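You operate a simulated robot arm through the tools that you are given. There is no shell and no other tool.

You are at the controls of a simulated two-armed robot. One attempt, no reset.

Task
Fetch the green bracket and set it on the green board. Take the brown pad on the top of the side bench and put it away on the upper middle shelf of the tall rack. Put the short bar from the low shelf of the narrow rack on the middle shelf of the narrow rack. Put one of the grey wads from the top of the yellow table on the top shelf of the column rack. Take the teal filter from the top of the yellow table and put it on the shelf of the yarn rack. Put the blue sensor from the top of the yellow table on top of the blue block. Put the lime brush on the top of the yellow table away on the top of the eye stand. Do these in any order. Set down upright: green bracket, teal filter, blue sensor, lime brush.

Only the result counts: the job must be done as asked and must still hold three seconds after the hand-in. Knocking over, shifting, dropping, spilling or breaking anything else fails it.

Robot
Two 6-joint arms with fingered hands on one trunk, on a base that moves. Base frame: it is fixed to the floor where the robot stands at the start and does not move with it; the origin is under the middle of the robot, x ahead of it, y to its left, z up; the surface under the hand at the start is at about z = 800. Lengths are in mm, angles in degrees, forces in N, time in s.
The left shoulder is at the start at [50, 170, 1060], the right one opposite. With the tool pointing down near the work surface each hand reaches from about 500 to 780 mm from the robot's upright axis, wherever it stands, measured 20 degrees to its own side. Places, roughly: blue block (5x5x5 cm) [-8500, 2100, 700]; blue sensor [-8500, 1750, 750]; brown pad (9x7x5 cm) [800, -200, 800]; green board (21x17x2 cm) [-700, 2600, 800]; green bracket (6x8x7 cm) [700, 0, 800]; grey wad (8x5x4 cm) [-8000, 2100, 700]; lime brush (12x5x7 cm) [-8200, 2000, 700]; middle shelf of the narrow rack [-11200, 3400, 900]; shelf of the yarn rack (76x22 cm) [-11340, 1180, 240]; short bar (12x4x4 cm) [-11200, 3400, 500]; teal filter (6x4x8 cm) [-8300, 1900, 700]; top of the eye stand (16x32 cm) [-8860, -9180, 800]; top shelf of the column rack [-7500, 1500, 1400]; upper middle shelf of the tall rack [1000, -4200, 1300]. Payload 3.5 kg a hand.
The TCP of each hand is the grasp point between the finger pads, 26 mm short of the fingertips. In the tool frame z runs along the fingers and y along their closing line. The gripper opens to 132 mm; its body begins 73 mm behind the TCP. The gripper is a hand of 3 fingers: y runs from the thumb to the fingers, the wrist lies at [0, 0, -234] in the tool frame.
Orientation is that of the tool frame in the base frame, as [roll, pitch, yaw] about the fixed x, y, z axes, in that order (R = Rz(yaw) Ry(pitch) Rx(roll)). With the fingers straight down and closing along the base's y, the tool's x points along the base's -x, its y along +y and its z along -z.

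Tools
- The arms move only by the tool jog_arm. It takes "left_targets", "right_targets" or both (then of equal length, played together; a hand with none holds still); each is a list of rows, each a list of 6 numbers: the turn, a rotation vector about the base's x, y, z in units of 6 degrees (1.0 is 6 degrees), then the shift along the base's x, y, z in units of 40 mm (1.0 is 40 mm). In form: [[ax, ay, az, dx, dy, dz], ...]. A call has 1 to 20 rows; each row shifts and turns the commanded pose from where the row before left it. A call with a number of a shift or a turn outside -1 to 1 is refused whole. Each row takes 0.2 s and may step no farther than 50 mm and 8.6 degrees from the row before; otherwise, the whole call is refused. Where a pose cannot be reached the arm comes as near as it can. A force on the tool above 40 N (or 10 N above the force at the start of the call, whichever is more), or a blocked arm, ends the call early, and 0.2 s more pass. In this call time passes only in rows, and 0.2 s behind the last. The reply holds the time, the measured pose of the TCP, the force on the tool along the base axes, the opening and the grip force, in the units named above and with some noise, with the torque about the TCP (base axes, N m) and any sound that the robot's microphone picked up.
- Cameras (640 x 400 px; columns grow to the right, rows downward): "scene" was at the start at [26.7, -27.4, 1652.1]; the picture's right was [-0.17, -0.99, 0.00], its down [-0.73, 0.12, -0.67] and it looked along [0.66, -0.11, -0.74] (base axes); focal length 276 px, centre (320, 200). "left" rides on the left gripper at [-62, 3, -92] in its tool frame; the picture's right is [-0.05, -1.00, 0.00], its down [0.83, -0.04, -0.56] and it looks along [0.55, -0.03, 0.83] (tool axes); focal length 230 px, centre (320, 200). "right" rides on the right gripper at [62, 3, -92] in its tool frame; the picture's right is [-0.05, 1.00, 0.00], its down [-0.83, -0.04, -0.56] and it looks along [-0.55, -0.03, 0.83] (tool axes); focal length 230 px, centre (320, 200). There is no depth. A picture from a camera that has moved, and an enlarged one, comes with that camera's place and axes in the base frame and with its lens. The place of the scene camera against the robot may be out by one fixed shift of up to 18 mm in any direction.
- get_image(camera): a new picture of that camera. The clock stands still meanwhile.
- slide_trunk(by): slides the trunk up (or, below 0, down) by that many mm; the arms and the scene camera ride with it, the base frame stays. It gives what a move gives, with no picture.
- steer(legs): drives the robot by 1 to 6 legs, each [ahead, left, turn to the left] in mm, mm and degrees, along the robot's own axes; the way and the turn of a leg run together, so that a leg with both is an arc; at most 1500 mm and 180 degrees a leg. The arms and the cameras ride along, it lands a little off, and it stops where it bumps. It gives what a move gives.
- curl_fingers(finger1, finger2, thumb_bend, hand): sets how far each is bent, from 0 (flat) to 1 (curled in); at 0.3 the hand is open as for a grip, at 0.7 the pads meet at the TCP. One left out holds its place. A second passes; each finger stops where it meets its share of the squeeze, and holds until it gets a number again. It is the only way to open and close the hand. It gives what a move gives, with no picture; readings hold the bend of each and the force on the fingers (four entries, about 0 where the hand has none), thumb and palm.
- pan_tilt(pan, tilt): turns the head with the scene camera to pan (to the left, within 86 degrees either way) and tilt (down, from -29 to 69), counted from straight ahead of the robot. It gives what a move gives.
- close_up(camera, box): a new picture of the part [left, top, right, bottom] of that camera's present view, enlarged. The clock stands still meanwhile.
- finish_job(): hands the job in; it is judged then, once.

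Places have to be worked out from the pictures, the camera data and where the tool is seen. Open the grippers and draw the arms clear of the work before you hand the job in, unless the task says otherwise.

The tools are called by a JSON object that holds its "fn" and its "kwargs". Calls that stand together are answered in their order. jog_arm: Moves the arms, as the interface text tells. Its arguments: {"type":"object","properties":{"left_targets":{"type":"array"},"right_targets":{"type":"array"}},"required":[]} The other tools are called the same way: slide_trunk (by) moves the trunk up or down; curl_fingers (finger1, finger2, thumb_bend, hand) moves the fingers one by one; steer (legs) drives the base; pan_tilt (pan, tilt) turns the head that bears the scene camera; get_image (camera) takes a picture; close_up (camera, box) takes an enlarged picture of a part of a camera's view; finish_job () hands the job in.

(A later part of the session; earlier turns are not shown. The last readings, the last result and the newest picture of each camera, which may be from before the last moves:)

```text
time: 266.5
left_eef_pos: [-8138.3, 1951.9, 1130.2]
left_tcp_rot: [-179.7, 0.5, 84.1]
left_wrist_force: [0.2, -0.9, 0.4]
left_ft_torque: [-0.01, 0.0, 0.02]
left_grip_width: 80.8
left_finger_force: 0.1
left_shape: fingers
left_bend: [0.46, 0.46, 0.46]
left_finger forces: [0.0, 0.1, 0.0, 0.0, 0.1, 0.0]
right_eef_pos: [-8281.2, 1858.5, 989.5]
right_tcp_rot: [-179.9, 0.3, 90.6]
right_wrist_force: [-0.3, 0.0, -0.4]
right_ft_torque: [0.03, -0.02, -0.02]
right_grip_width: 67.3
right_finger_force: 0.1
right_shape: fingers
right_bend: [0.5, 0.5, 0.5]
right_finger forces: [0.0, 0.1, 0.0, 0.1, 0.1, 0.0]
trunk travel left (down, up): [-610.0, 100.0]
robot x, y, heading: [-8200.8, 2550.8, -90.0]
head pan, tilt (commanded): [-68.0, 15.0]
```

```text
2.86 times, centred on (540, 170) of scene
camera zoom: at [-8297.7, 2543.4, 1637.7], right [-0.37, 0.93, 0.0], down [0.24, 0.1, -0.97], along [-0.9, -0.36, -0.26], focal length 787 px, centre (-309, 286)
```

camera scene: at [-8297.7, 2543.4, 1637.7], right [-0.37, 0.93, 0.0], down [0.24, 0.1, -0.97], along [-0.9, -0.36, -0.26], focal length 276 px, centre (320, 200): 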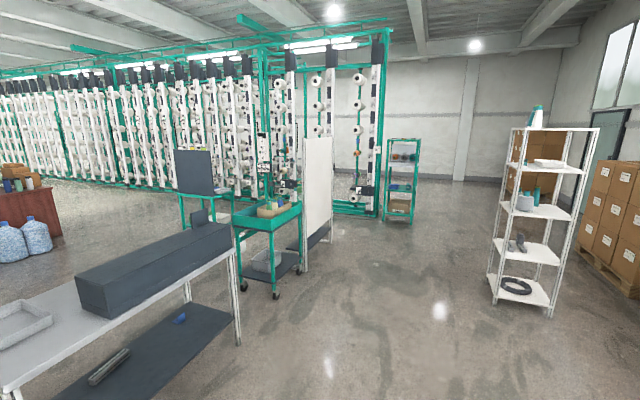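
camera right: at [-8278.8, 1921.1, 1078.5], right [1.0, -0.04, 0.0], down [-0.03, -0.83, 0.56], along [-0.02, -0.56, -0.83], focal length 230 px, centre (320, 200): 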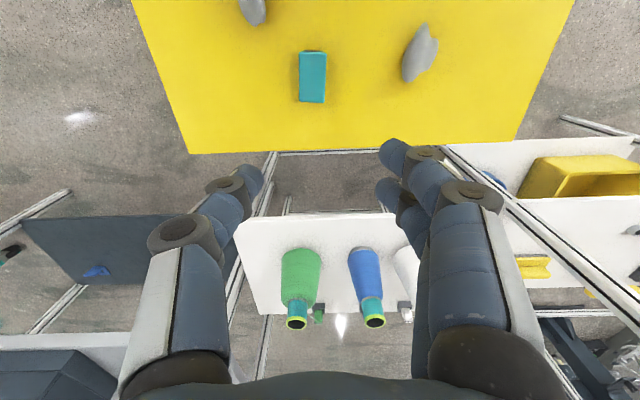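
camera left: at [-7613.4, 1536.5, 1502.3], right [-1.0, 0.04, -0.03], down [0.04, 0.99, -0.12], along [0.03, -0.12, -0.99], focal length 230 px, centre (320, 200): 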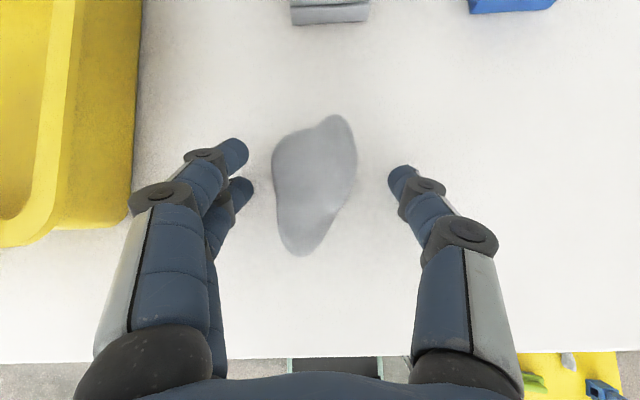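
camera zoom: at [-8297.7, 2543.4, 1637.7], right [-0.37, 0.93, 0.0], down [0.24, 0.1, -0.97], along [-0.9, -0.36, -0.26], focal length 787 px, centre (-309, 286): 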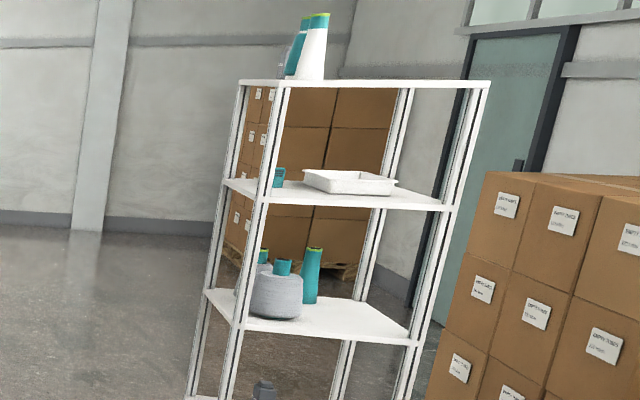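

The yarn rack is the white panel stand with the dark low shelf on its far (−y) side, so a forward-tilted grip will suit it. I tilt the right hand 40° and hover over the filter.

{"fn": "jog_arm", "kwargs": {"right_targets": [[0, 0, -0.85, -0.03, 0.094, -0.55], [-0.949, 0.075, 0, -0.03, 0.094, -0.55], [-0.949, 0.075, 0, -0.03, 0.094, -0.55], [-0.949, 0.075, 0, -0.03, 0.094, -0.55], [-0.949, 0.075, 0, -0.03, 0.094, -0.55], [-0.949, 0.075, 0, -0.03, 0.094, -0.55], [-0.949, 0.075, 0, -0.03, 0.094, -0.55], [-0.949, 0.075, 0, -0.03, 0.094, -0.55]]}}

{"fn": "get_image", "kwargs": {"camera": "right"}}

{"fn": "pan_tilt", "kwargs": {"pan": 0, "tilt": 50}}

{"fn": "get_image", "kwargs": {"camera": "scene"}}

```text
time: 268.3
left_eef_pos: [-8139.5, 1952.7, 1130.9]
left_tcp_rot: [-179.7, 0.6, 84.1]
left_wrist_force: [-0.2, -0.2, 0.0]
left_ft_torque: [0.03, 0.0, 0.01]
left_grip_width: 80.4
left_finger_force: 0.0
left_shape: fingers
left_bend: [0.46, 0.46, 0.46]
left_finger forces: [0.0, 0.1, 0.0, 0.0, 0.0, 0.0]
right_eef_pos: [-8292.2, 1893.2, 811.7]
right_tcp_rot: [180.0, 40.4, 85.6]
right_wrist_force: [0.3, 0.1, -0.7]
right_ft_torque: [0.03, -0.01, -0.01]
right_grip_width: 67.3
right_finger_force: 0.1
right_shape: fingers
right_bend: [0.5, 0.5, 0.5]
right_finger forces: [0.0, 0.0, 0.1, 0.1, 0.0, 0.0]
trunk travel left (down, up): [-610.0, 100.0]
robot x, y, heading: [-8199.7, 2552.9, -90.3]
head pan, tilt (commanded): [-68.0, 15.0]
```

```text
taken
camera right: at [-8280.4, 1999.2, 841.0], right [0.99, -0.12, 0.03], down [-0.06, -0.27, 0.96], along [-0.1, -0.96, -0.27], focal length 230 px, centre (320, 200)
```

right: 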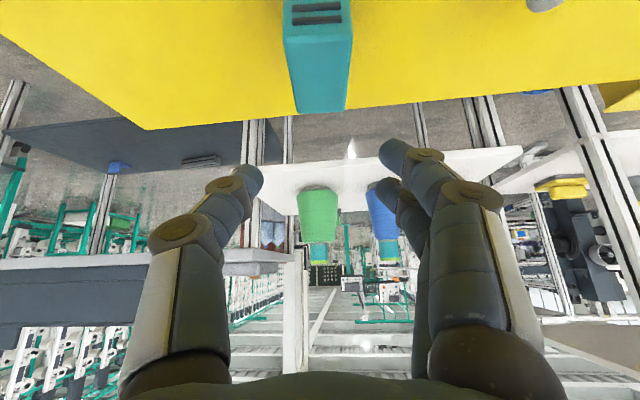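

```text
time: 269.7
left_eef_pos: [-8139.1, 1952.1, 1130.2]
left_tcp_rot: [-179.7, 0.5, 84.1]
left_wrist_force: [0.7, 0.0, 0.0]
left_ft_torque: [-0.02, 0.03, 0.01]
left_grip_width: 80.8
left_finger_force: 0.0
left_shape: fingers
left_bend: [0.46, 0.46, 0.46]
left_finger forces: [0.0, 0.0, 0.1, 0.0, 0.0, 0.1]
right_eef_pos: [-8291.3, 1893.5, 812.9]
right_tcp_rot: [-180.0, 40.3, 85.5]
right_wrist_force: [0.5, 0.6, 0.4]
right_ft_torque: [0.0, 0.0, -0.01]
right_grip_width: 67.3
right_finger_force: 0.1
right_shape: fingers
right_bend: [0.5, 0.5, 0.5]
right_finger forces: [0.1, 0.0, 0.1, 0.0, 0.0, 0.1]
trunk travel left (down, up): [-610.0, 100.0]
robot x, y, heading: [-8200.0, 2553.7, -89.9]
head pan, tilt (commanded): [0.0, 50.0]
```

```text
taken
camera scene: at [-8211.2, 2501.4, 1584.1], right [-1.0, 0.0, 0.0], down [0.0, 0.77, -0.64], along [0.0, -0.64, -0.77], focal length 276 px, centre (320, 200)
```

scene: 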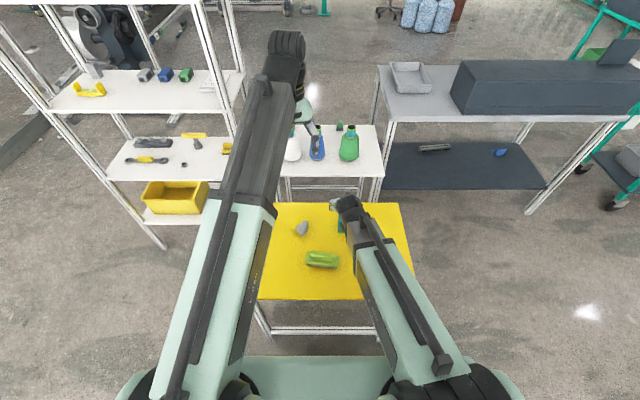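

Filter is centred between the fingers (width 67 mm vs ~35 mm). I lower to grip height.

{"fn": "jog_arm", "kwargs": {"right_targets": [[0, 0, 0, 0, -0.05, -0.7], [0, 0, 0, 0, 0, -0.7], [0, 0, 0, 0, 0, -0.7], [0, 0, 0, 0, 0, -0.4], [0, 0, 0, 0, 0, -0.2]]}}

{"fn": "get_image", "kwargs": {"camera": "right"}}

{"fn": "close_up", "kwargs": {"camera": "scene", "box": [300, 170, 400, 260]}}

```text
time: 270.9
left_eef_pos: [-8139.7, 1952.3, 1130.6]
left_tcp_rot: [-179.8, 0.4, 84.1]
left_wrist_force: [-0.1, -0.2, 0.1]
left_ft_torque: [0.0, 0.02, -0.02]
left_grip_width: 80.8
left_finger_force: 0.0
left_shape: fingers
left_bend: [0.46, 0.46, 0.46]
left_finger forces: [0.0, 0.0, 0.0, 0.0, 0.0, 0.1]
right_eef_pos: [-8291.1, 1892.6, 703.6]
right_tcp_rot: [180.0, 40.2, 85.5]
right_wrist_force: [-0.3, -0.1, 0.1]
right_ft_torque: [-0.02, 0.01, 0.0]
right_grip_width: 67.3
right_finger_force: 0.0
right_shape: fingers
right_bend: [0.5, 0.5, 0.5]
right_finger forces: [0.1, 0.0, 0.0, 0.0, 0.0, 0.0]
trunk travel left (down, up): [-610.0, 100.0]
robot x, y, heading: [-8198.1, 2553.8, -90.0]
head pan, tilt (commanded): [0.0, 50.0]
```

```text
taken
camera right: at [-8280.4, 1998.5, 732.6], right [0.99, -0.12, 0.03], down [-0.06, -0.27, 0.96], along [-0.1, -0.96, -0.28], focal length 230 px, centre (320, 200)
```

right: 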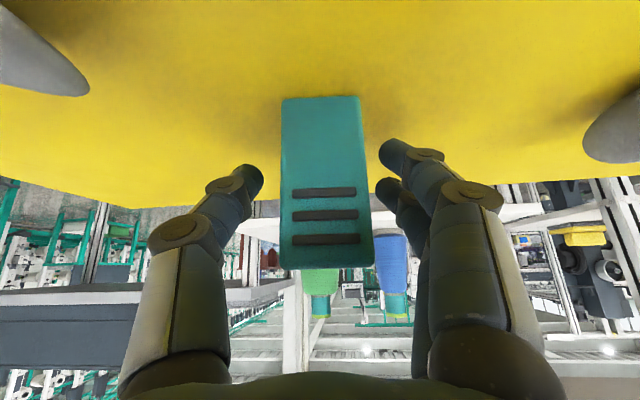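

```text
4.44 times, centred on (350, 215) of scene
camera zoom: at [-8211.1, 2501.4, 1584.0], right [-1.0, 0.0, 0.0], down [0.0, 0.77, -0.64], along [0.0, -0.64, -0.77], focal length 1225 px, centre (187, 133)
```

zoom: 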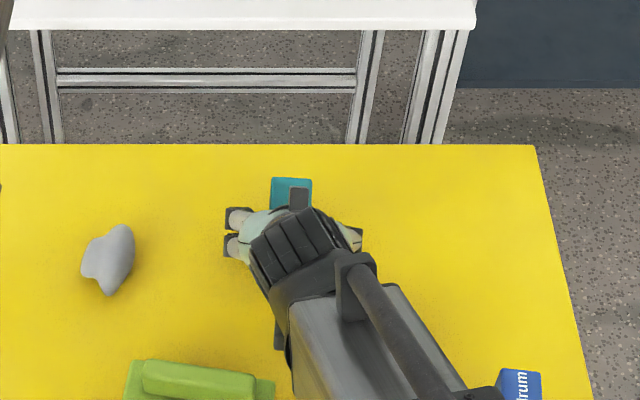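

Filter lies 2 mm to the +x side; I nudge and close.

{"fn": "jog_arm", "kwargs": {"right_targets": [[0, 0, 0, 0.05, 0, 0]]}}

{"fn": "curl_fingers", "kwargs": {"hand": "right", "finger1": 0.75, "finger2": 0.75, "thumb_bend": 0.75}}

{"fn": "get_image", "kwargs": {"camera": "right"}}

```text
time: 271.3
left_eef_pos: [-8138.3, 1952.0, 1131.2]
left_tcp_rot: [-179.8, 0.5, 84.1]
left_wrist_force: [0.4, 0.0, 0.5]
left_ft_torque: [0.0, 0.05, 0.01]
left_grip_width: 80.7
left_finger_force: 0.0
left_shape: fingers
left_bend: [0.46, 0.46, 0.46]
left_finger forces: [0.0, 0.1, 0.1, 0.0, 0.1, 0.0]
right_eef_pos: [-8289.4, 1893.4, 702.6]
right_tcp_rot: [-180.0, 40.3, 85.5]
right_wrist_force: [0.1, 0.0, -0.3]
right_ft_torque: [0.0, -0.01, 0.0]
right_grip_width: 67.1
right_finger_force: 0.0
right_shape: fingers
right_bend: [0.5, 0.5, 0.5]
right_finger forces: [0.1, 0.1, 0.1, 0.1, 0.1, 0.0]
trunk travel left (down, up): [-610.0, 100.0]
robot x, y, heading: [-8199.4, 2552.9, -90.1]
head pan, tilt (commanded): [0.0, 50.0]
```

```text
time: 272.3
left_eef_pos: [-8139.4, 1952.2, 1130.5]
left_tcp_rot: [-179.7, 0.5, 84.1]
left_wrist_force: [0.1, -0.7, 0.7]
left_ft_torque: [0.03, 0.01, 0.0]
left_grip_width: 80.7
left_finger_force: 0.0
left_shape: fingers
left_bend: [0.46, 0.46, 0.46]
left_finger forces: [0.1, 0.0, 0.0, 0.0, 0.0, 0.1]
right_eef_pos: [-8289.7, 1891.4, 703.7]
right_tcp_rot: [180.0, 40.3, 85.5]
right_wrist_force: [0.2, 0.0, 0.4]
right_ft_torque: [-0.01, -0.03, 0.01]
right_grip_width: 33.5
right_finger_force: 19.8
right_shape: fingers
right_bend: [0.62, 0.62, 0.65]
right_finger forces: [9.9, 10.2, 0.0, 0.0, 20.0, 0.1]
trunk travel left (down, up): [-610.0, 100.0]
robot x, y, heading: [-8196.8, 2553.6, -89.7]
head pan, tilt (commanded): [0.0, 50.0]
```

```text
taken
camera right: at [-8279.7, 1997.8, 732.3], right [0.99, -0.12, 0.03], down [-0.06, -0.27, 0.96], along [-0.1, -0.96, -0.28], focal length 230 px, centre (320, 200)
```

right: 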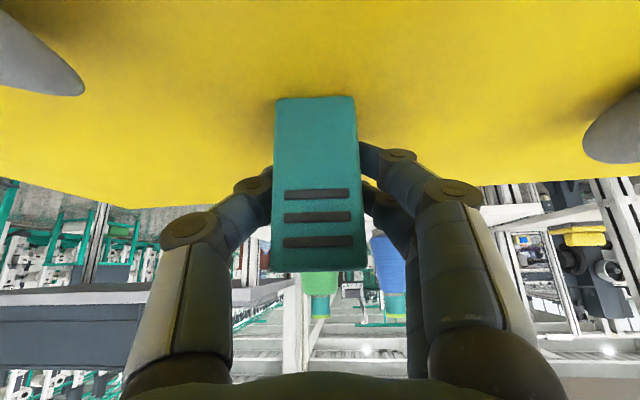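

Filter gripped (33.5 mm, 20 N). I firm the squeeze and lift.

{"fn": "curl_fingers", "kwargs": {"hand": "right", "finger1": 0.85, "finger2": 0.85, "thumb_bend": 0.85}}

{"fn": "jog_arm", "kwargs": {"right_targets": [[0, 0, 0, 0, 0, 0.2], [0, 0, 0, 0, 0, 0.5], [0, 0, 0, 0, 0, 0.9], [0, 0, 0, 0, 0, 1], [0, 0, 0, 0, 0, 1], [0, 0, 0, -0.3, 0, 0.9], [0, 0, 0, -0.8, 0, 0.5], [0, 0, 0, -1, 0, 0.3], [0, 0, 0, -1, 0, 0.2]]}}

{"fn": "get_image", "kwargs": {"camera": "right"}}

{"fn": "get_image", "kwargs": {"camera": "scene"}}

```text
time: 273.3
left_eef_pos: [-8138.9, 1951.6, 1131.0]
left_tcp_rot: [-179.6, 0.4, 84.0]
left_wrist_force: [0.2, -1.0, 0.7]
left_ft_torque: [0.02, 0.05, 0.01]
left_grip_width: 80.7
left_finger_force: 0.0
left_shape: fingers
left_bend: [0.46, 0.46, 0.46]
left_finger forces: [0.0, 0.0, 0.0, 0.0, 0.0, 0.1]
right_eef_pos: [-8291.4, 1891.9, 702.2]
right_tcp_rot: [-180.0, 40.3, 85.6]
right_wrist_force: [-0.6, -0.4, 0.2]
right_ft_torque: [0.03, -0.01, -0.02]
right_grip_width: 33.5
right_finger_force: 24.4
right_shape: fingers
right_bend: [0.58, 0.58, 0.72]
right_finger forces: [12.2, 12.2, 0.0, 0.0, 24.5, 0.0]
trunk travel left (down, up): [-610.0, 100.0]
robot x, y, heading: [-8197.6, 2555.0, -89.9]
head pan, tilt (commanded): [0.0, 50.0]
```

```text
time: 275.3
left_eef_pos: [-8139.6, 1952.2, 1130.2]
left_tcp_rot: [-179.7, 0.6, 84.1]
left_wrist_force: [0.1, -0.8, 0.3]
left_ft_torque: [0.0, -0.01, 0.02]
left_grip_width: 80.7
left_finger_force: 0.0
left_shape: fingers
left_bend: [0.46, 0.46, 0.46]
left_finger forces: [0.0, 0.1, 0.1, 0.1, 0.0, 0.1]
right_eef_pos: [-8415.6, 1890.4, 924.8]
right_tcp_rot: [180.0, 40.2, 85.5]
right_wrist_force: [0.4, 0.4, -2.1]
right_ft_torque: [0.01, 0.03, 0.02]
right_grip_width: 33.2
right_finger_force: 24.7
right_shape: fingers
right_bend: [0.58, 0.58, 0.72]
right_finger forces: [12.2, 12.4, 0.1, 0.0, 24.5, 0.0]
trunk travel left (down, up): [-610.0, 100.0]
robot x, y, heading: [-8201.1, 2551.3, -89.6]
head pan, tilt (commanded): [0.0, 50.0]
```

```text
taken
camera right: at [-8404.5, 1995.9, 954.1], right [0.99, -0.12, 0.03], down [-0.06, -0.27, 0.96], along [-0.1, -0.96, -0.28], focal length 230 px, centre (320, 200)
```

right: 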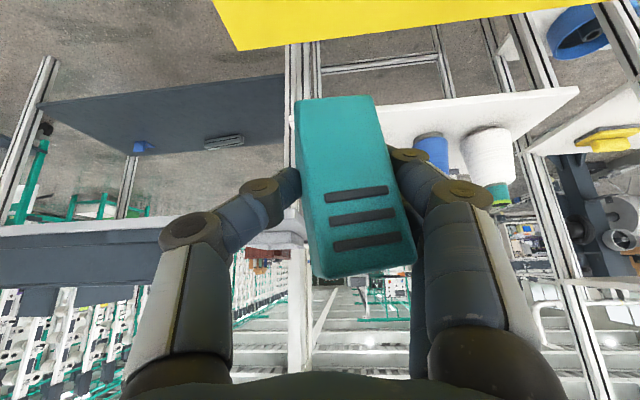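

```text
taken
camera scene: at [-8211.5, 2501.4, 1584.0], right [-1.0, 0.0, 0.0], down [0.0, 0.77, -0.64], along [0.0, -0.64, -0.77], focal length 276 px, centre (320, 200)
```

scene: 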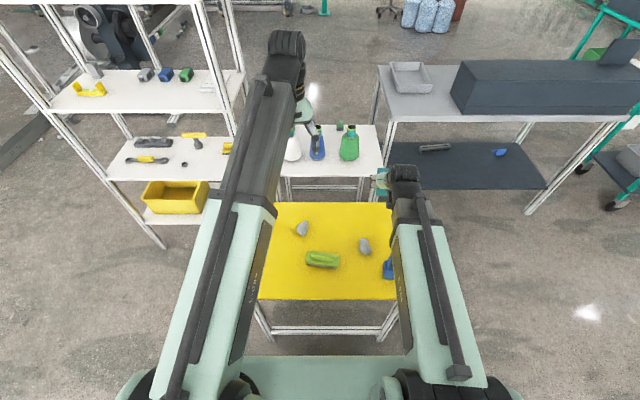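

The renewed squeeze tipped the filter ~10° sideways in the hand; I'll level it by rolling the hand when placing. I move the right hand aside and bring the left hand over the lime brush.

{"fn": "jog_arm", "kwargs": {"left_targets": [[0, 0, 0, -0.6, 0.5, -0.6], [0, 0, 0, -0.6, 0.5, -0.6], [0, 0, 0, -0.6, 0.5, -0.6], [0, 0, 0, 0, 0, -0.6], [0, 0, 0, 0, 0, -0.6]], "right_targets": [[0, 0, 0, -0.9, 0, 0.2], [0, 0, 0, -0.9, 0, 0.2], [0, 0, 0, -0.9, 0, 0.2], [0, 0, 0, -0.8, 0, 0.2], [0, 0, 0, 0, 0, 0]]}}

{"fn": "get_image", "kwargs": {"camera": "left"}}

{"fn": "get_image", "kwargs": {"camera": "scene"}}

```text
time: 276.5
left_eef_pos: [-8213.1, 2011.5, 1009.8]
left_tcp_rot: [-179.7, 0.4, 84.2]
left_wrist_force: [-0.1, 0.1, -0.1]
left_ft_torque: [-0.02, -0.05, 0.01]
left_grip_width: 80.8
left_finger_force: 0.1
left_shape: fingers
left_bend: [0.46, 0.46, 0.46]
left_finger forces: [0.0, 0.0, 0.0, 0.0, 0.0, 0.1]
right_eef_pos: [-8556.0, 1891.0, 956.4]
right_tcp_rot: [-180.0, 40.3, 85.5]
right_wrist_force: [0.2, 0.4, -1.8]
right_ft_torque: [0.0, 0.02, -0.03]
right_grip_width: 33.6
right_finger_force: 24.7
right_shape: fingers
right_bend: [0.58, 0.58, 0.72]
right_finger forces: [12.3, 12.3, 0.1, 0.0, 24.4, 0.1]
trunk travel left (down, up): [-610.0, 100.0]
robot x, y, heading: [-8200.6, 2551.9, -90.1]
head pan, tilt (commanded): [0.0, 50.0]
```

```text
taken
camera left: at [-8215.0, 1949.9, 1103.3], right [-1.0, 0.05, 0.01], down [0.05, 0.83, 0.55], along [0.02, 0.55, -0.84], focal length 230 px, centre (320, 200)
```

left: 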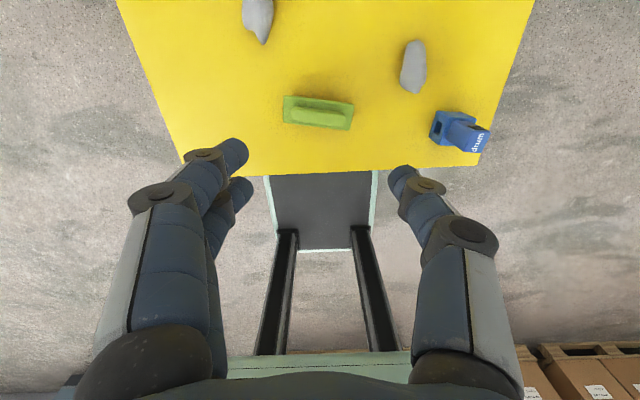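

```text
taken
camera scene: at [-8211.1, 2501.3, 1584.1], right [-1.0, 0.0, 0.0], down [0.0, 0.77, -0.64], along [0.0, -0.64, -0.77], focal length 276 px, centre (320, 200)
```

scene: 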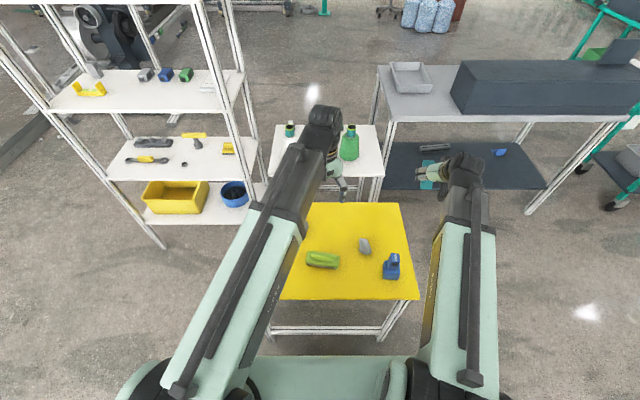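

{"fn": "close_up", "kwargs": {"camera": "left", "box": [270, 80, 370, 145]}}

{"fn": "close_up", "kwargs": {"camera": "scene", "box": [295, 235, 350, 285]}}

```text
6.15 times, centred on (320, 112) of left
camera zoom: at [-8215.0, 1949.9, 1103.3], right [-1.0, 0.05, 0.01], down [0.05, 0.83, 0.55], along [0.02, 0.55, -0.84], focal length 1416 px, centre (320, 738)
```

zoom: 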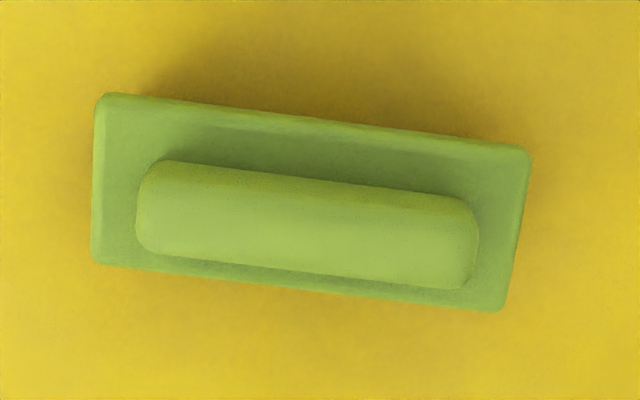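

```text
8.00 times, centred on (322, 260) of scene
camera zoom: at [-8211.1, 2501.3, 1584.1], right [-1.0, 0.0, 0.0], down [0.0, 0.77, -0.64], along [0.0, -0.64, -0.77], focal length 2204 px, centre (300, -280)
```

zoom: 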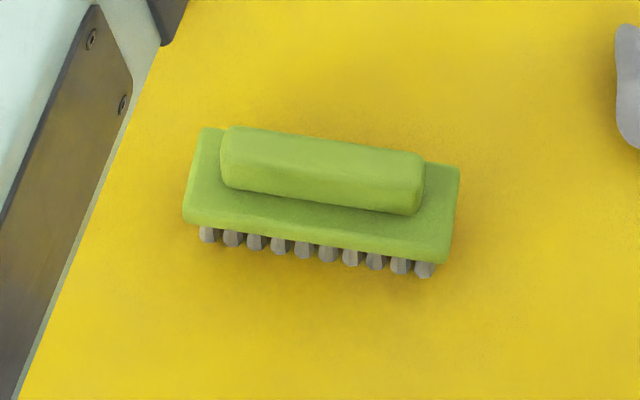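

Brush centre ≈ [−8208, 2044], turned ≈ −10°, plate ~43–46 mm wide. I turn the left hand ~−94° to close across its width and hover.

{"fn": "jog_arm", "kwargs": {"left_targets": [[0, 0, -0.978, 0.008, 0.049, -0.25], [0, 0, -0.978, 0.008, 0.049, -0.25], [0, 0, -0.978, 0.008, 0.049, -0.25], [0, 0, -0.978, 0.008, 0.049, -0.25], [0, 0, -0.978, 0.008, 0.049, -0.25], [0, 0, -0.978, 0.008, 0.049, -0.25], [0, 0, -0.978, 0.008, 0.049, -0.25], [0, 0, -0.978, 0.008, 0.049, -0.25], [0, 0, -0.978, 0.008, 0.049, -0.25], [0, 0, -0.978, 0.008, 0.049, -0.25], [0, 0, -0.978, 0.008, 0.049, -0.25], [0, 0, -0.978, 0.008, 0.049, -0.25], [0, 0, -0.978, 0.008, 0.049, -0.25], [0, 0, -0.978, 0.008, 0.049, -0.25], [0, 0, -0.978, 0.008, 0.049, -0.25], [0, 0, -0.978, 0.008, 0.049, -0.25]]}}

{"fn": "get_image", "kwargs": {"camera": "left"}}

{"fn": "close_up", "kwargs": {"camera": "left", "box": [250, 70, 390, 190]}}

```text
time: 279.9
left_eef_pos: [-8205.3, 2044.1, 851.0]
left_tcp_rot: [-179.7, 0.5, -10.0]
left_wrist_force: [-0.5, -0.6, 0.2]
left_ft_torque: [0.01, 0.01, 0.01]
left_grip_width: 80.8
left_finger_force: 0.1
left_shape: fingers
left_bend: [0.46, 0.46, 0.46]
left_finger forces: [0.0, 0.0, 0.1, 0.0, 0.0, 0.0]
right_eef_pos: [-8554.5, 1888.6, 955.3]
right_tcp_rot: [180.0, 40.4, 85.4]
right_wrist_force: [0.5, -0.2, -0.9]
right_ft_torque: [0.0, 0.04, -0.04]
right_grip_width: 33.2
right_finger_force: 24.3
right_shape: fingers
right_bend: [0.58, 0.58, 0.72]
right_finger forces: [12.3, 12.4, 0.0, 0.0, 24.5, 0.0]
trunk travel left (down, up): [-610.0, 100.0]
robot x, y, heading: [-8202.3, 2552.2, -89.8]
head pan, tilt (commanded): [0.0, 50.0]
```

```text
taken
camera left: at [-8265.9, 2049.7, 942.6], right [0.12, 0.99, 0.01], down [0.83, -0.1, 0.55], along [0.55, -0.06, -0.84], focal length 230 px, centre (320, 200)
```

left: 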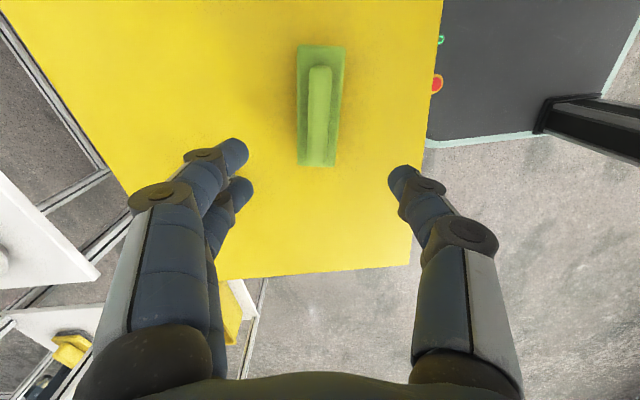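

```text
3.33 times, centred on (320, 130) of left
camera zoom: at [-8265.9, 2049.7, 942.6], right [0.12, 0.99, 0.01], down [0.83, -0.1, 0.55], along [0.55, -0.06, -0.84], focal length 767 px, centre (320, 433)
```

zoom: 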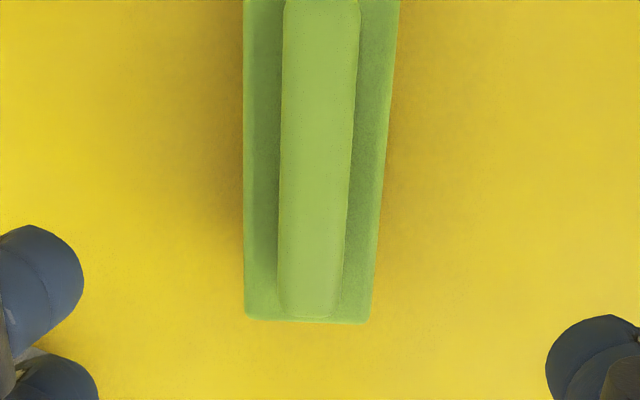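

The brush is centred and parallel to the grip. I lower around it.

{"fn": "jog_arm", "kwargs": {"left_targets": [[0, 0, 0, -0.07, 0, -0.9], [0, 0, 0, 0, 0, -0.9], [0, 0, 0, 0, 0, -0.9], [0, 0, 0, 0, 0, -0.6], [0, 0, 0, 0, 0, -0.4], [0, 0, 0, 0, 0, -0.2]]}}

{"fn": "get_image", "kwargs": {"camera": "left"}}

{"fn": "close_up", "kwargs": {"camera": "scene", "box": [270, 200, 370, 290]}}

```text
time: 281.3
left_eef_pos: [-8210.9, 2044.8, 691.5]
left_tcp_rot: [-179.7, 0.6, -9.8]
left_wrist_force: [1.1, 0.3, 3.9]
left_ft_torque: [-0.22, -0.02, 0.05]
left_grip_width: 80.8
left_finger_force: 1.8
left_shape: fingers
left_bend: [0.46, 0.46, 0.46]
left_finger forces: [0.5, 3.6, 0.0, 0.1, 0.0, 0.1]
right_eef_pos: [-8554.6, 1889.7, 956.7]
right_tcp_rot: [179.9, 40.3, 85.6]
right_wrist_force: [0.5, -0.2, -0.8]
right_ft_torque: [0.03, 0.02, 0.02]
right_grip_width: 33.2
right_finger_force: 24.4
right_shape: fingers
right_bend: [0.58, 0.58, 0.72]
right_finger forces: [12.3, 12.4, 0.0, 0.0, 24.5, 0.0]
trunk travel left (down, up): [-610.0, 100.0]
robot x, y, heading: [-8199.9, 2552.1, -90.1]
head pan, tilt (commanded): [0.0, 50.0]
```

```text
taken
camera left: at [-8270.3, 2049.7, 784.9], right [0.12, 0.99, 0.01], down [0.83, -0.1, 0.55], along [0.55, -0.06, -0.84], focal length 230 px, centre (320, 200)
```

left: 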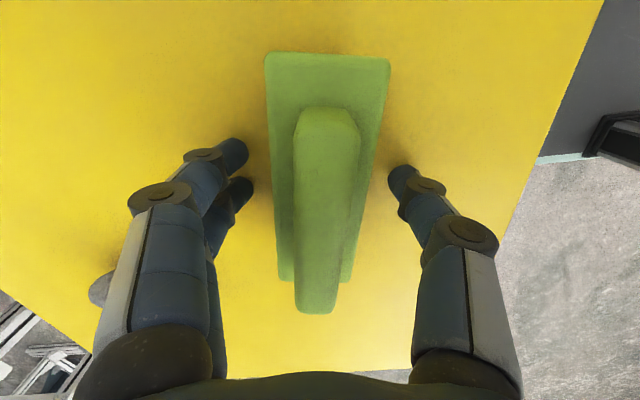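

```text
4.44 times, centred on (320, 245) of scene
camera zoom: at [-8211.1, 2501.9, 1584.2], right [-1.0, 0.0, 0.0], down [0.0, 0.77, -0.64], along [0.0, -0.64, -0.77], focal length 1225 px, centre (320, 0)
```

zoom: 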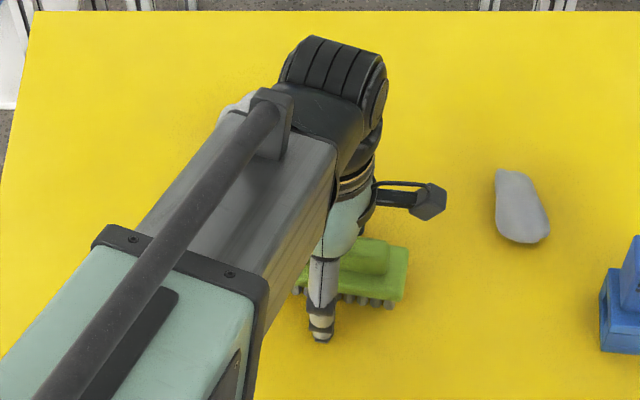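

A fingertip just touched the table (3.9 N), so I raise 4 mm and close on the brush.

{"fn": "jog_arm", "kwargs": {"left_targets": [[0, 0, 0, 0, 0, 0.11]]}}

{"fn": "curl_fingers", "kwargs": {"hand": "left", "finger1": 0.54, "finger2": 0.54, "thumb_bend": 0.54}}

{"fn": "curl_fingers", "kwargs": {"hand": "left", "finger1": 0.78, "finger2": 0.78, "thumb_bend": 0.78}}

{"fn": "get_image", "kwargs": {"camera": "left"}}

```text
time: 281.7
left_eef_pos: [-8209.7, 2044.7, 696.3]
left_tcp_rot: [-179.8, 0.6, -9.8]
left_wrist_force: [0.6, -0.7, 0.1]
left_ft_torque: [0.01, -0.03, 0.02]
left_grip_width: 81.0
left_finger_force: 0.0
left_shape: fingers
left_bend: [0.46, 0.46, 0.46]
left_finger forces: [0.0, 0.0, 0.0, 0.0, 0.1, 0.0]
right_eef_pos: [-8555.4, 1888.4, 956.0]
right_tcp_rot: [-180.0, 40.3, 85.5]
right_wrist_force: [0.4, -0.6, -1.6]
right_ft_torque: [0.01, 0.01, -0.01]
right_grip_width: 33.1
right_finger_force: 24.6
right_shape: fingers
right_bend: [0.58, 0.58, 0.72]
right_finger forces: [12.4, 12.4, 0.1, 0.0, 24.5, 0.0]
trunk travel left (down, up): [-610.0, 100.0]
robot x, y, heading: [-8199.3, 2551.7, -90.0]
head pan, tilt (commanded): [0.0, 50.0]
```

```text
time: 282.7
left_eef_pos: [-8208.8, 2044.6, 698.3]
left_tcp_rot: [-179.6, 0.5, -9.8]
left_wrist_force: [-0.1, -0.1, -0.6]
left_ft_torque: [0.02, 0.01, 0.01]
left_grip_width: 55.2
left_finger_force: 0.1
left_shape: fingers
left_bend: [0.54, 0.54, 0.54]
left_finger forces: [0.0, 0.1, 0.0, 0.1, 0.1, 0.0]
right_eef_pos: [-8555.3, 1889.8, 955.1]
right_tcp_rot: [-180.0, 40.3, 85.4]
right_wrist_force: [1.0, -0.5, -1.1]
right_ft_torque: [0.04, -0.01, 0.0]
right_grip_width: 33.5
right_finger_force: 24.7
right_shape: fingers
right_bend: [0.58, 0.58, 0.72]
right_finger forces: [12.3, 12.4, 0.1, 0.0, 24.6, 0.1]
trunk travel left (down, up): [-610.0, 100.0]
robot x, y, heading: [-8198.2, 2552.1, -90.0]
head pan, tilt (commanded): [0.0, 50.0]
```

```text
time: 283.7
left_eef_pos: [-8208.2, 2043.7, 697.9]
left_tcp_rot: [-179.6, 0.5, -9.8]
left_wrist_force: [0.2, 1.0, -0.4]
left_ft_torque: [-0.01, -0.01, -0.01]
left_grip_width: 37.2
left_finger_force: 22.0
left_shape: fingers
left_bend: [0.58, 0.58, 0.66]
left_finger forces: [11.0, 10.8, 0.0, 0.0, 21.9, 0.0]
right_eef_pos: [-8555.6, 1888.7, 957.9]
right_tcp_rot: [-180.0, 40.3, 85.5]
right_wrist_force: [0.0, 0.0, -1.2]
right_ft_torque: [0.01, 0.0, -0.04]
right_grip_width: 33.7
right_finger_force: 24.2
right_shape: fingers
right_bend: [0.58, 0.58, 0.72]
right_finger forces: [12.3, 12.4, 0.1, 0.0, 24.5, 0.0]
trunk travel left (down, up): [-610.0, 100.0]
robot x, y, heading: [-8200.6, 2551.8, -89.7]
head pan, tilt (commanded): [0.0, 50.0]
```

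```text
taken
camera left: at [-8269.3, 2049.6, 789.3], right [0.12, 0.99, 0.01], down [0.83, -0.1, 0.55], along [0.55, -0.06, -0.84], focal length 230 px, centre (320, 200)
```

left: 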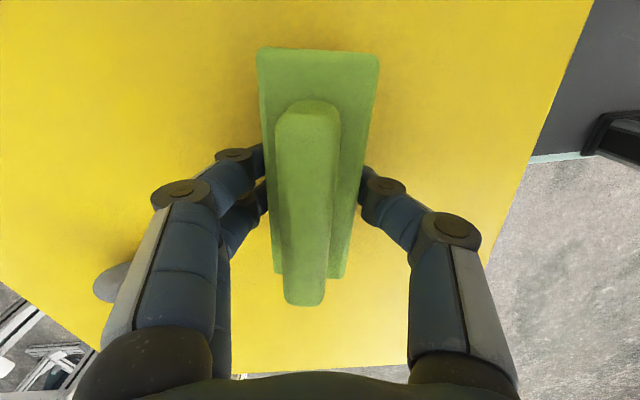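

Brush gripped (22 N). I lift it and check its attitude.

{"fn": "jog_arm", "kwargs": {"left_targets": [[0, 0, 0, 0, 0, 0.15], [0, 0, 0, 0, 0, 0.4], [0, 0, 0, 0, 0, 0.8], [0, 0, 0, 0, 0, 1], [0, 0, 0, 0, 0, 1], [0, 0, 0, 0, 0, 1]]}}

{"fn": "get_image", "kwargs": {"camera": "left"}}

{"fn": "close_up", "kwargs": {"camera": "scene", "box": [270, 160, 390, 270]}}

```text
time: 285.1
left_eef_pos: [-8210.2, 2045.1, 873.3]
left_tcp_rot: [-179.6, 0.5, -9.8]
left_wrist_force: [0.1, 0.3, -1.5]
left_ft_torque: [-0.04, -0.01, -0.03]
left_grip_width: 37.3
left_finger_force: 21.7
left_shape: fingers
left_bend: [0.58, 0.58, 0.66]
left_finger forces: [11.0, 10.9, 0.0, 0.0, 21.9, 0.0]
right_eef_pos: [-8556.2, 1889.0, 955.9]
right_tcp_rot: [179.9, 40.2, 85.6]
right_wrist_force: [0.1, 0.2, -1.1]
right_ft_torque: [0.0, -0.03, 0.03]
right_grip_width: 33.2
right_finger_force: 23.9
right_shape: fingers
right_bend: [0.58, 0.58, 0.72]
right_finger forces: [12.3, 12.3, 0.1, 0.0, 24.5, 0.0]
trunk travel left (down, up): [-610.0, 100.0]
robot x, y, heading: [-8199.0, 2553.6, -90.2]
head pan, tilt (commanded): [0.0, 50.0]
```

```text
taken
camera left: at [-8270.9, 2051.3, 965.4], right [0.12, 0.99, 0.01], down [0.83, -0.1, 0.55], along [0.55, -0.06, -0.84], focal length 230 px, centre (320, 200)
```

left: 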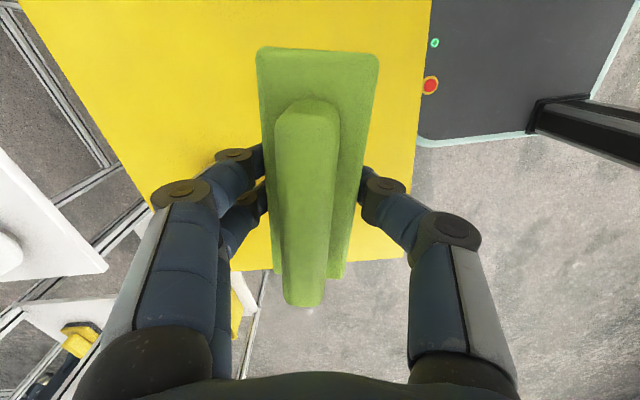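

```text
3.64 times, centred on (330, 215) of scene
camera zoom: at [-8211.3, 2501.5, 1584.0], right [-1.0, 0.0, 0.0], down [0.0, 0.77, -0.64], along [0.0, -0.64, -0.77], focal length 1002 px, centre (284, 146)
```

zoom: 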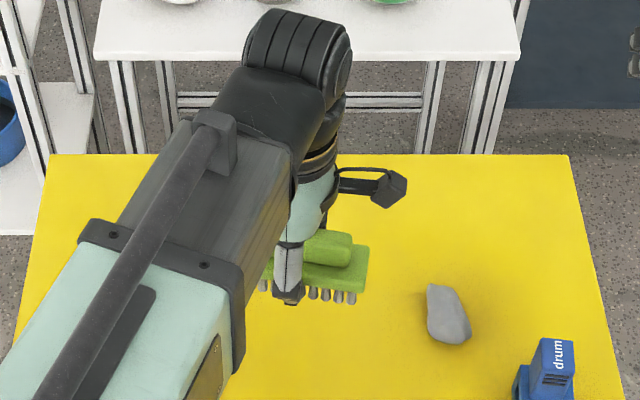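

Both items held. I back off, turn to face −x and drive along y≈2350 toward the yarn rack end, then look.

{"fn": "jog_arm", "kwargs": {"left_targets": [[0, 0, 0, 0.5, 0, 0.8], [0, 0, 0, 0.5, 0, 0.8], [0, 0, 0, 0.5, 0, 0.5]]}}

{"fn": "steer", "kwargs": {"legs": [[-170, 0, 0], [0, 0, -90], [900, 0, 0], [0, 350, 0], [1200, 0, 0]]}}

{"fn": "pan_tilt", "kwargs": {"pan": 30, "tilt": 15}}

{"fn": "get_image", "kwargs": {"camera": "scene"}}

```text
time: 285.9
left_eef_pos: [-8149.5, 2046.0, 955.7]
left_tcp_rot: [-179.7, 0.5, -9.9]
left_wrist_force: [0.1, -0.1, -0.6]
left_ft_torque: [-0.02, 0.02, 0.03]
left_grip_width: 37.4
left_finger_force: 21.6
left_shape: fingers
left_bend: [0.58, 0.58, 0.66]
left_finger forces: [11.0, 10.9, 0.1, 0.1, 21.7, 0.0]
right_eef_pos: [-8555.2, 1890.2, 955.5]
right_tcp_rot: [-179.9, 40.4, 85.5]
right_wrist_force: [0.1, 0.6, -0.7]
right_ft_torque: [0.02, 0.02, 0.0]
right_grip_width: 33.4
right_finger_force: 24.8
right_shape: fingers
right_bend: [0.58, 0.58, 0.72]
right_finger forces: [12.3, 12.4, 0.0, 0.0, 24.5, 0.0]
trunk travel left (down, up): [-610.0, 100.0]
robot x, y, heading: [-8199.0, 2553.8, -89.8]
head pan, tilt (commanded): [0.0, 50.0]
```

```text
time: 303.0
left_eef_pos: [-10782.7, 2247.8, 955.0]
left_tcp_rot: [-179.6, 0.5, -97.9]
left_wrist_force: [-0.6, 0.2, -0.9]
left_ft_torque: [0.02, -0.01, 0.03]
left_grip_width: 37.1
left_finger_force: 21.2
left_shape: fingers
left_bend: [0.58, 0.58, 0.67]
left_finger forces: [10.6, 10.5, 0.0, 0.0, 21.0, 0.0]
right_eef_pos: [-10950.9, 2648.7, 955.1]
right_tcp_rot: [-180.0, 40.4, -2.6]
right_wrist_force: [-1.1, -0.7, -1.4]
right_ft_torque: [0.04, -0.02, -0.03]
right_grip_width: 33.3
right_finger_force: 24.6
right_shape: fingers
right_bend: [0.57, 0.58, 0.72]
right_finger forces: [12.2, 12.5, 0.1, 0.1, 24.4, 0.0]
trunk travel left (down, up): [-610.0, 100.0]
robot x, y, heading: [-10275.6, 2311.6, -178.1]
head pan, tilt (commanded): [0.0, 50.0]
```

```text
time: 304.0
left_eef_pos: [-10780.8, 2247.0, 956.1]
left_tcp_rot: [-179.7, 0.5, -97.9]
left_wrist_force: [0.5, 0.6, -1.5]
left_ft_torque: [0.01, 0.01, 0.0]
left_grip_width: 37.2
left_finger_force: 21.1
left_shape: fingers
left_bend: [0.58, 0.58, 0.67]
left_finger forces: [10.6, 10.5, 0.1, 0.0, 21.0, 0.0]
right_eef_pos: [-10950.4, 2647.1, 956.1]
right_tcp_rot: [-179.9, 40.2, -2.5]
right_wrist_force: [0.1, -0.4, -1.0]
right_ft_torque: [-0.02, 0.0, -0.01]
right_grip_width: 33.0
right_finger_force: 24.4
right_shape: fingers
right_bend: [0.57, 0.58, 0.72]
right_finger forces: [12.2, 12.4, 0.0, 0.0, 24.5, 0.0]
trunk travel left (down, up): [-610.0, 100.0]
robot x, y, heading: [-10278.9, 2314.4, -178.1]
head pan, tilt (commanded): [30.0, 15.0]
```

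```text
taken
camera scene: at [-10327.9, 2253.0, 1637.7], right [-0.53, 0.85, 0.0], down [0.22, 0.14, -0.97], along [-0.82, -0.51, -0.26], focal length 276 px, centre (320, 200)
```

scene: 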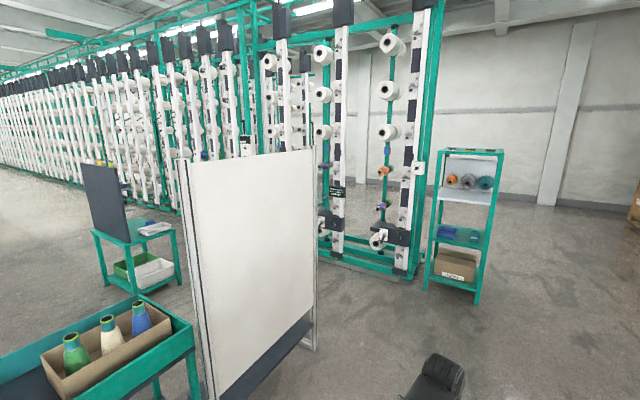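

The shelf is on the far side of the white panel; there is a clear 1.5 m lane between panel and creel (x≈−13300), and free floor south of it. I drive round the panel's end.

{"fn": "steer", "kwargs": {"legs": [[1500, 0, -1.9], [500, 0, 0], [0, 1000, 0], [0, 950, 0]]}}

{"fn": "pan_tilt", "kwargs": {"pan": -84, "tilt": 25}}

{"fn": "get_image", "kwargs": {"camera": "scene"}}

```text
time: 323.2
left_eef_pos: [-12677.1, 236.2, 955.9]
left_tcp_rot: [-179.7, 0.4, -99.4]
left_wrist_force: [-0.2, -0.3, -1.6]
left_ft_torque: [0.02, 0.03, 0.02]
left_grip_width: 37.0
left_finger_force: 21.0
left_shape: fingers
left_bend: [0.58, 0.58, 0.67]
left_finger forces: [10.6, 10.6, 0.1, 0.1, 21.0, 0.0]
right_eef_pos: [-12836.5, 641.9, 956.1]
right_tcp_rot: [-179.9, 40.4, -4.0]
right_wrist_force: [-0.4, 0.8, -1.4]
right_ft_torque: [-0.01, 0.0, 0.0]
right_grip_width: 33.2
right_finger_force: 24.2
right_shape: fingers
right_bend: [0.57, 0.58, 0.72]
right_finger forces: [12.3, 12.4, 0.0, 0.0, 24.5, 0.0]
trunk travel left (down, up): [-610.0, 100.0]
robot x, y, heading: [-12169.6, 293.9, -179.8]
head pan, tilt (commanded): [30.0, 15.0]
```

```text
time: 325.1
left_eef_pos: [-12676.0, 237.5, 956.4]
left_tcp_rot: [-179.8, 0.5, -99.4]
left_wrist_force: [0.0, -0.3, -0.3]
left_ft_torque: [-0.01, 0.01, 0.02]
left_grip_width: 37.0
left_finger_force: 21.1
left_shape: fingers
left_bend: [0.58, 0.58, 0.67]
left_finger forces: [10.6, 10.6, 0.0, 0.0, 21.0, 0.0]
right_eef_pos: [-12837.0, 641.3, 956.2]
right_tcp_rot: [180.0, 40.3, -4.0]
right_wrist_force: [0.1, 0.7, -1.0]
right_ft_torque: [0.0, -0.01, 0.01]
right_grip_width: 33.2
right_finger_force: 24.5
right_shape: fingers
right_bend: [0.57, 0.58, 0.72]
right_finger forces: [12.3, 12.4, 0.0, 0.1, 24.5, 0.1]
trunk travel left (down, up): [-610.0, 100.0]
robot x, y, heading: [-12166.9, 292.0, -179.7]
head pan, tilt (commanded): [-84.0, 25.0]
```

```text
taken
camera scene: at [-12152.5, 369.4, 1621.5], right [0.99, 0.11, 0.0], down [0.05, -0.42, -0.91], along [-0.1, 0.9, -0.42], focal length 276 px, centre (320, 200)
```

scene: 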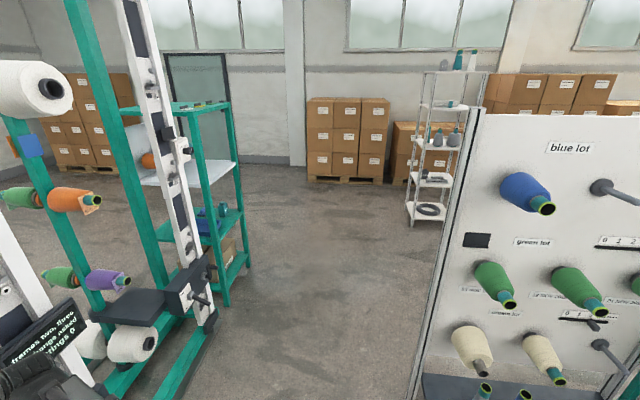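

Now the front of the yarn rack shows: pegs with cones on the panel and the dark shelf below. I move 150 mm further from it, then turn to face it.

{"fn": "steer", "kwargs": {"legs": [[0, 150, 0], [0, 0, -90]]}}

{"fn": "pan_tilt", "kwargs": {"pan": -35, "tilt": 25}}

{"fn": "get_image", "kwargs": {"camera": "scene"}}

{"fn": "close_up", "kwargs": {"camera": "scene", "box": [200, 130, 520, 330]}}

```text
time: 330.3
left_eef_pos: [-12209.3, 650.7, 955.5]
left_tcp_rot: [-179.8, 0.4, 169.0]
left_wrist_force: [0.7, 0.3, -0.7]
left_ft_torque: [-0.01, 0.02, -0.02]
left_grip_width: 36.5
left_finger_force: 20.1
left_shape: fingers
left_bend: [0.58, 0.58, 0.67]
left_finger forces: [10.2, 10.2, 0.0, 0.1, 20.3, 0.0]
right_eef_pos: [-11800.3, 798.3, 956.5]
right_tcp_rot: [-180.0, 40.3, -95.7]
right_wrist_force: [0.5, 0.0, -1.0]
right_ft_torque: [-0.03, -0.04, 0.01]
right_grip_width: 33.2
right_finger_force: 24.0
right_shape: fingers
right_bend: [0.57, 0.58, 0.73]
right_finger forces: [12.0, 12.2, 0.0, 0.1, 24.3, 0.0]
trunk travel left (down, up): [-610.0, 100.0]
robot x, y, heading: [-12171.3, 145.8, 88.9]
head pan, tilt (commanded): [-84.0, 25.0]
```

```text
time: 331.5
left_eef_pos: [-12209.0, 651.8, 955.5]
left_tcp_rot: [-179.8, 0.5, 169.0]
left_wrist_force: [1.0, 0.2, -1.2]
left_ft_torque: [0.0, 0.0, -0.03]
left_grip_width: 36.8
left_finger_force: 20.4
left_shape: fingers
left_bend: [0.58, 0.58, 0.67]
left_finger forces: [10.3, 10.2, 0.1, 0.0, 20.3, 0.0]
right_eef_pos: [-11801.2, 798.9, 955.6]
right_tcp_rot: [180.0, 40.3, -95.7]
right_wrist_force: [-0.5, -0.7, -1.0]
right_ft_torque: [-0.03, 0.01, -0.01]
right_grip_width: 33.3
right_finger_force: 24.1
right_shape: fingers
right_bend: [0.57, 0.58, 0.73]
right_finger forces: [12.1, 12.3, 0.1, 0.1, 24.3, 0.1]
trunk travel left (down, up): [-610.0, 100.0]
robot x, y, heading: [-12168.8, 144.8, 88.9]
head pan, tilt (commanded): [-35.0, 25.0]
```

```text
taken
camera scene: at [-12127.3, 164.2, 1621.5], right [0.81, -0.59, 0.0], down [-0.25, -0.34, -0.91], along [0.54, 0.73, -0.42], focal length 276 px, centre (320, 200)
```

scene: 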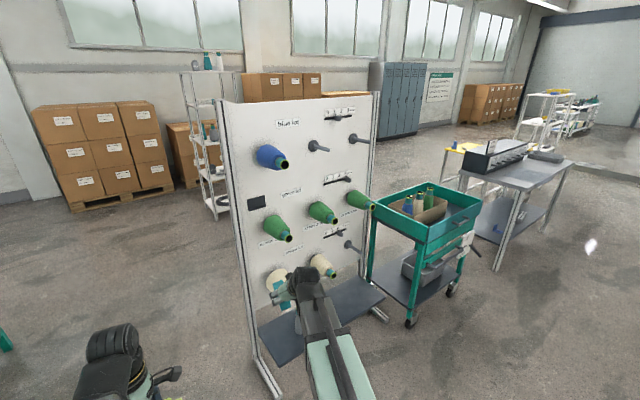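

```text
2.00 times, centred on (360, 230) of scene
camera zoom: at [-12127.3, 164.2, 1621.5], right [0.81, -0.59, 0.0], down [-0.25, -0.34, -0.91], along [0.54, 0.73, -0.42], focal length 551 px, centre (240, 140)
```

zoom: 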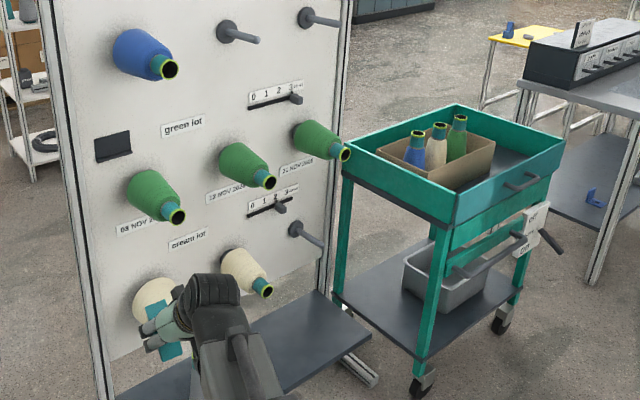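

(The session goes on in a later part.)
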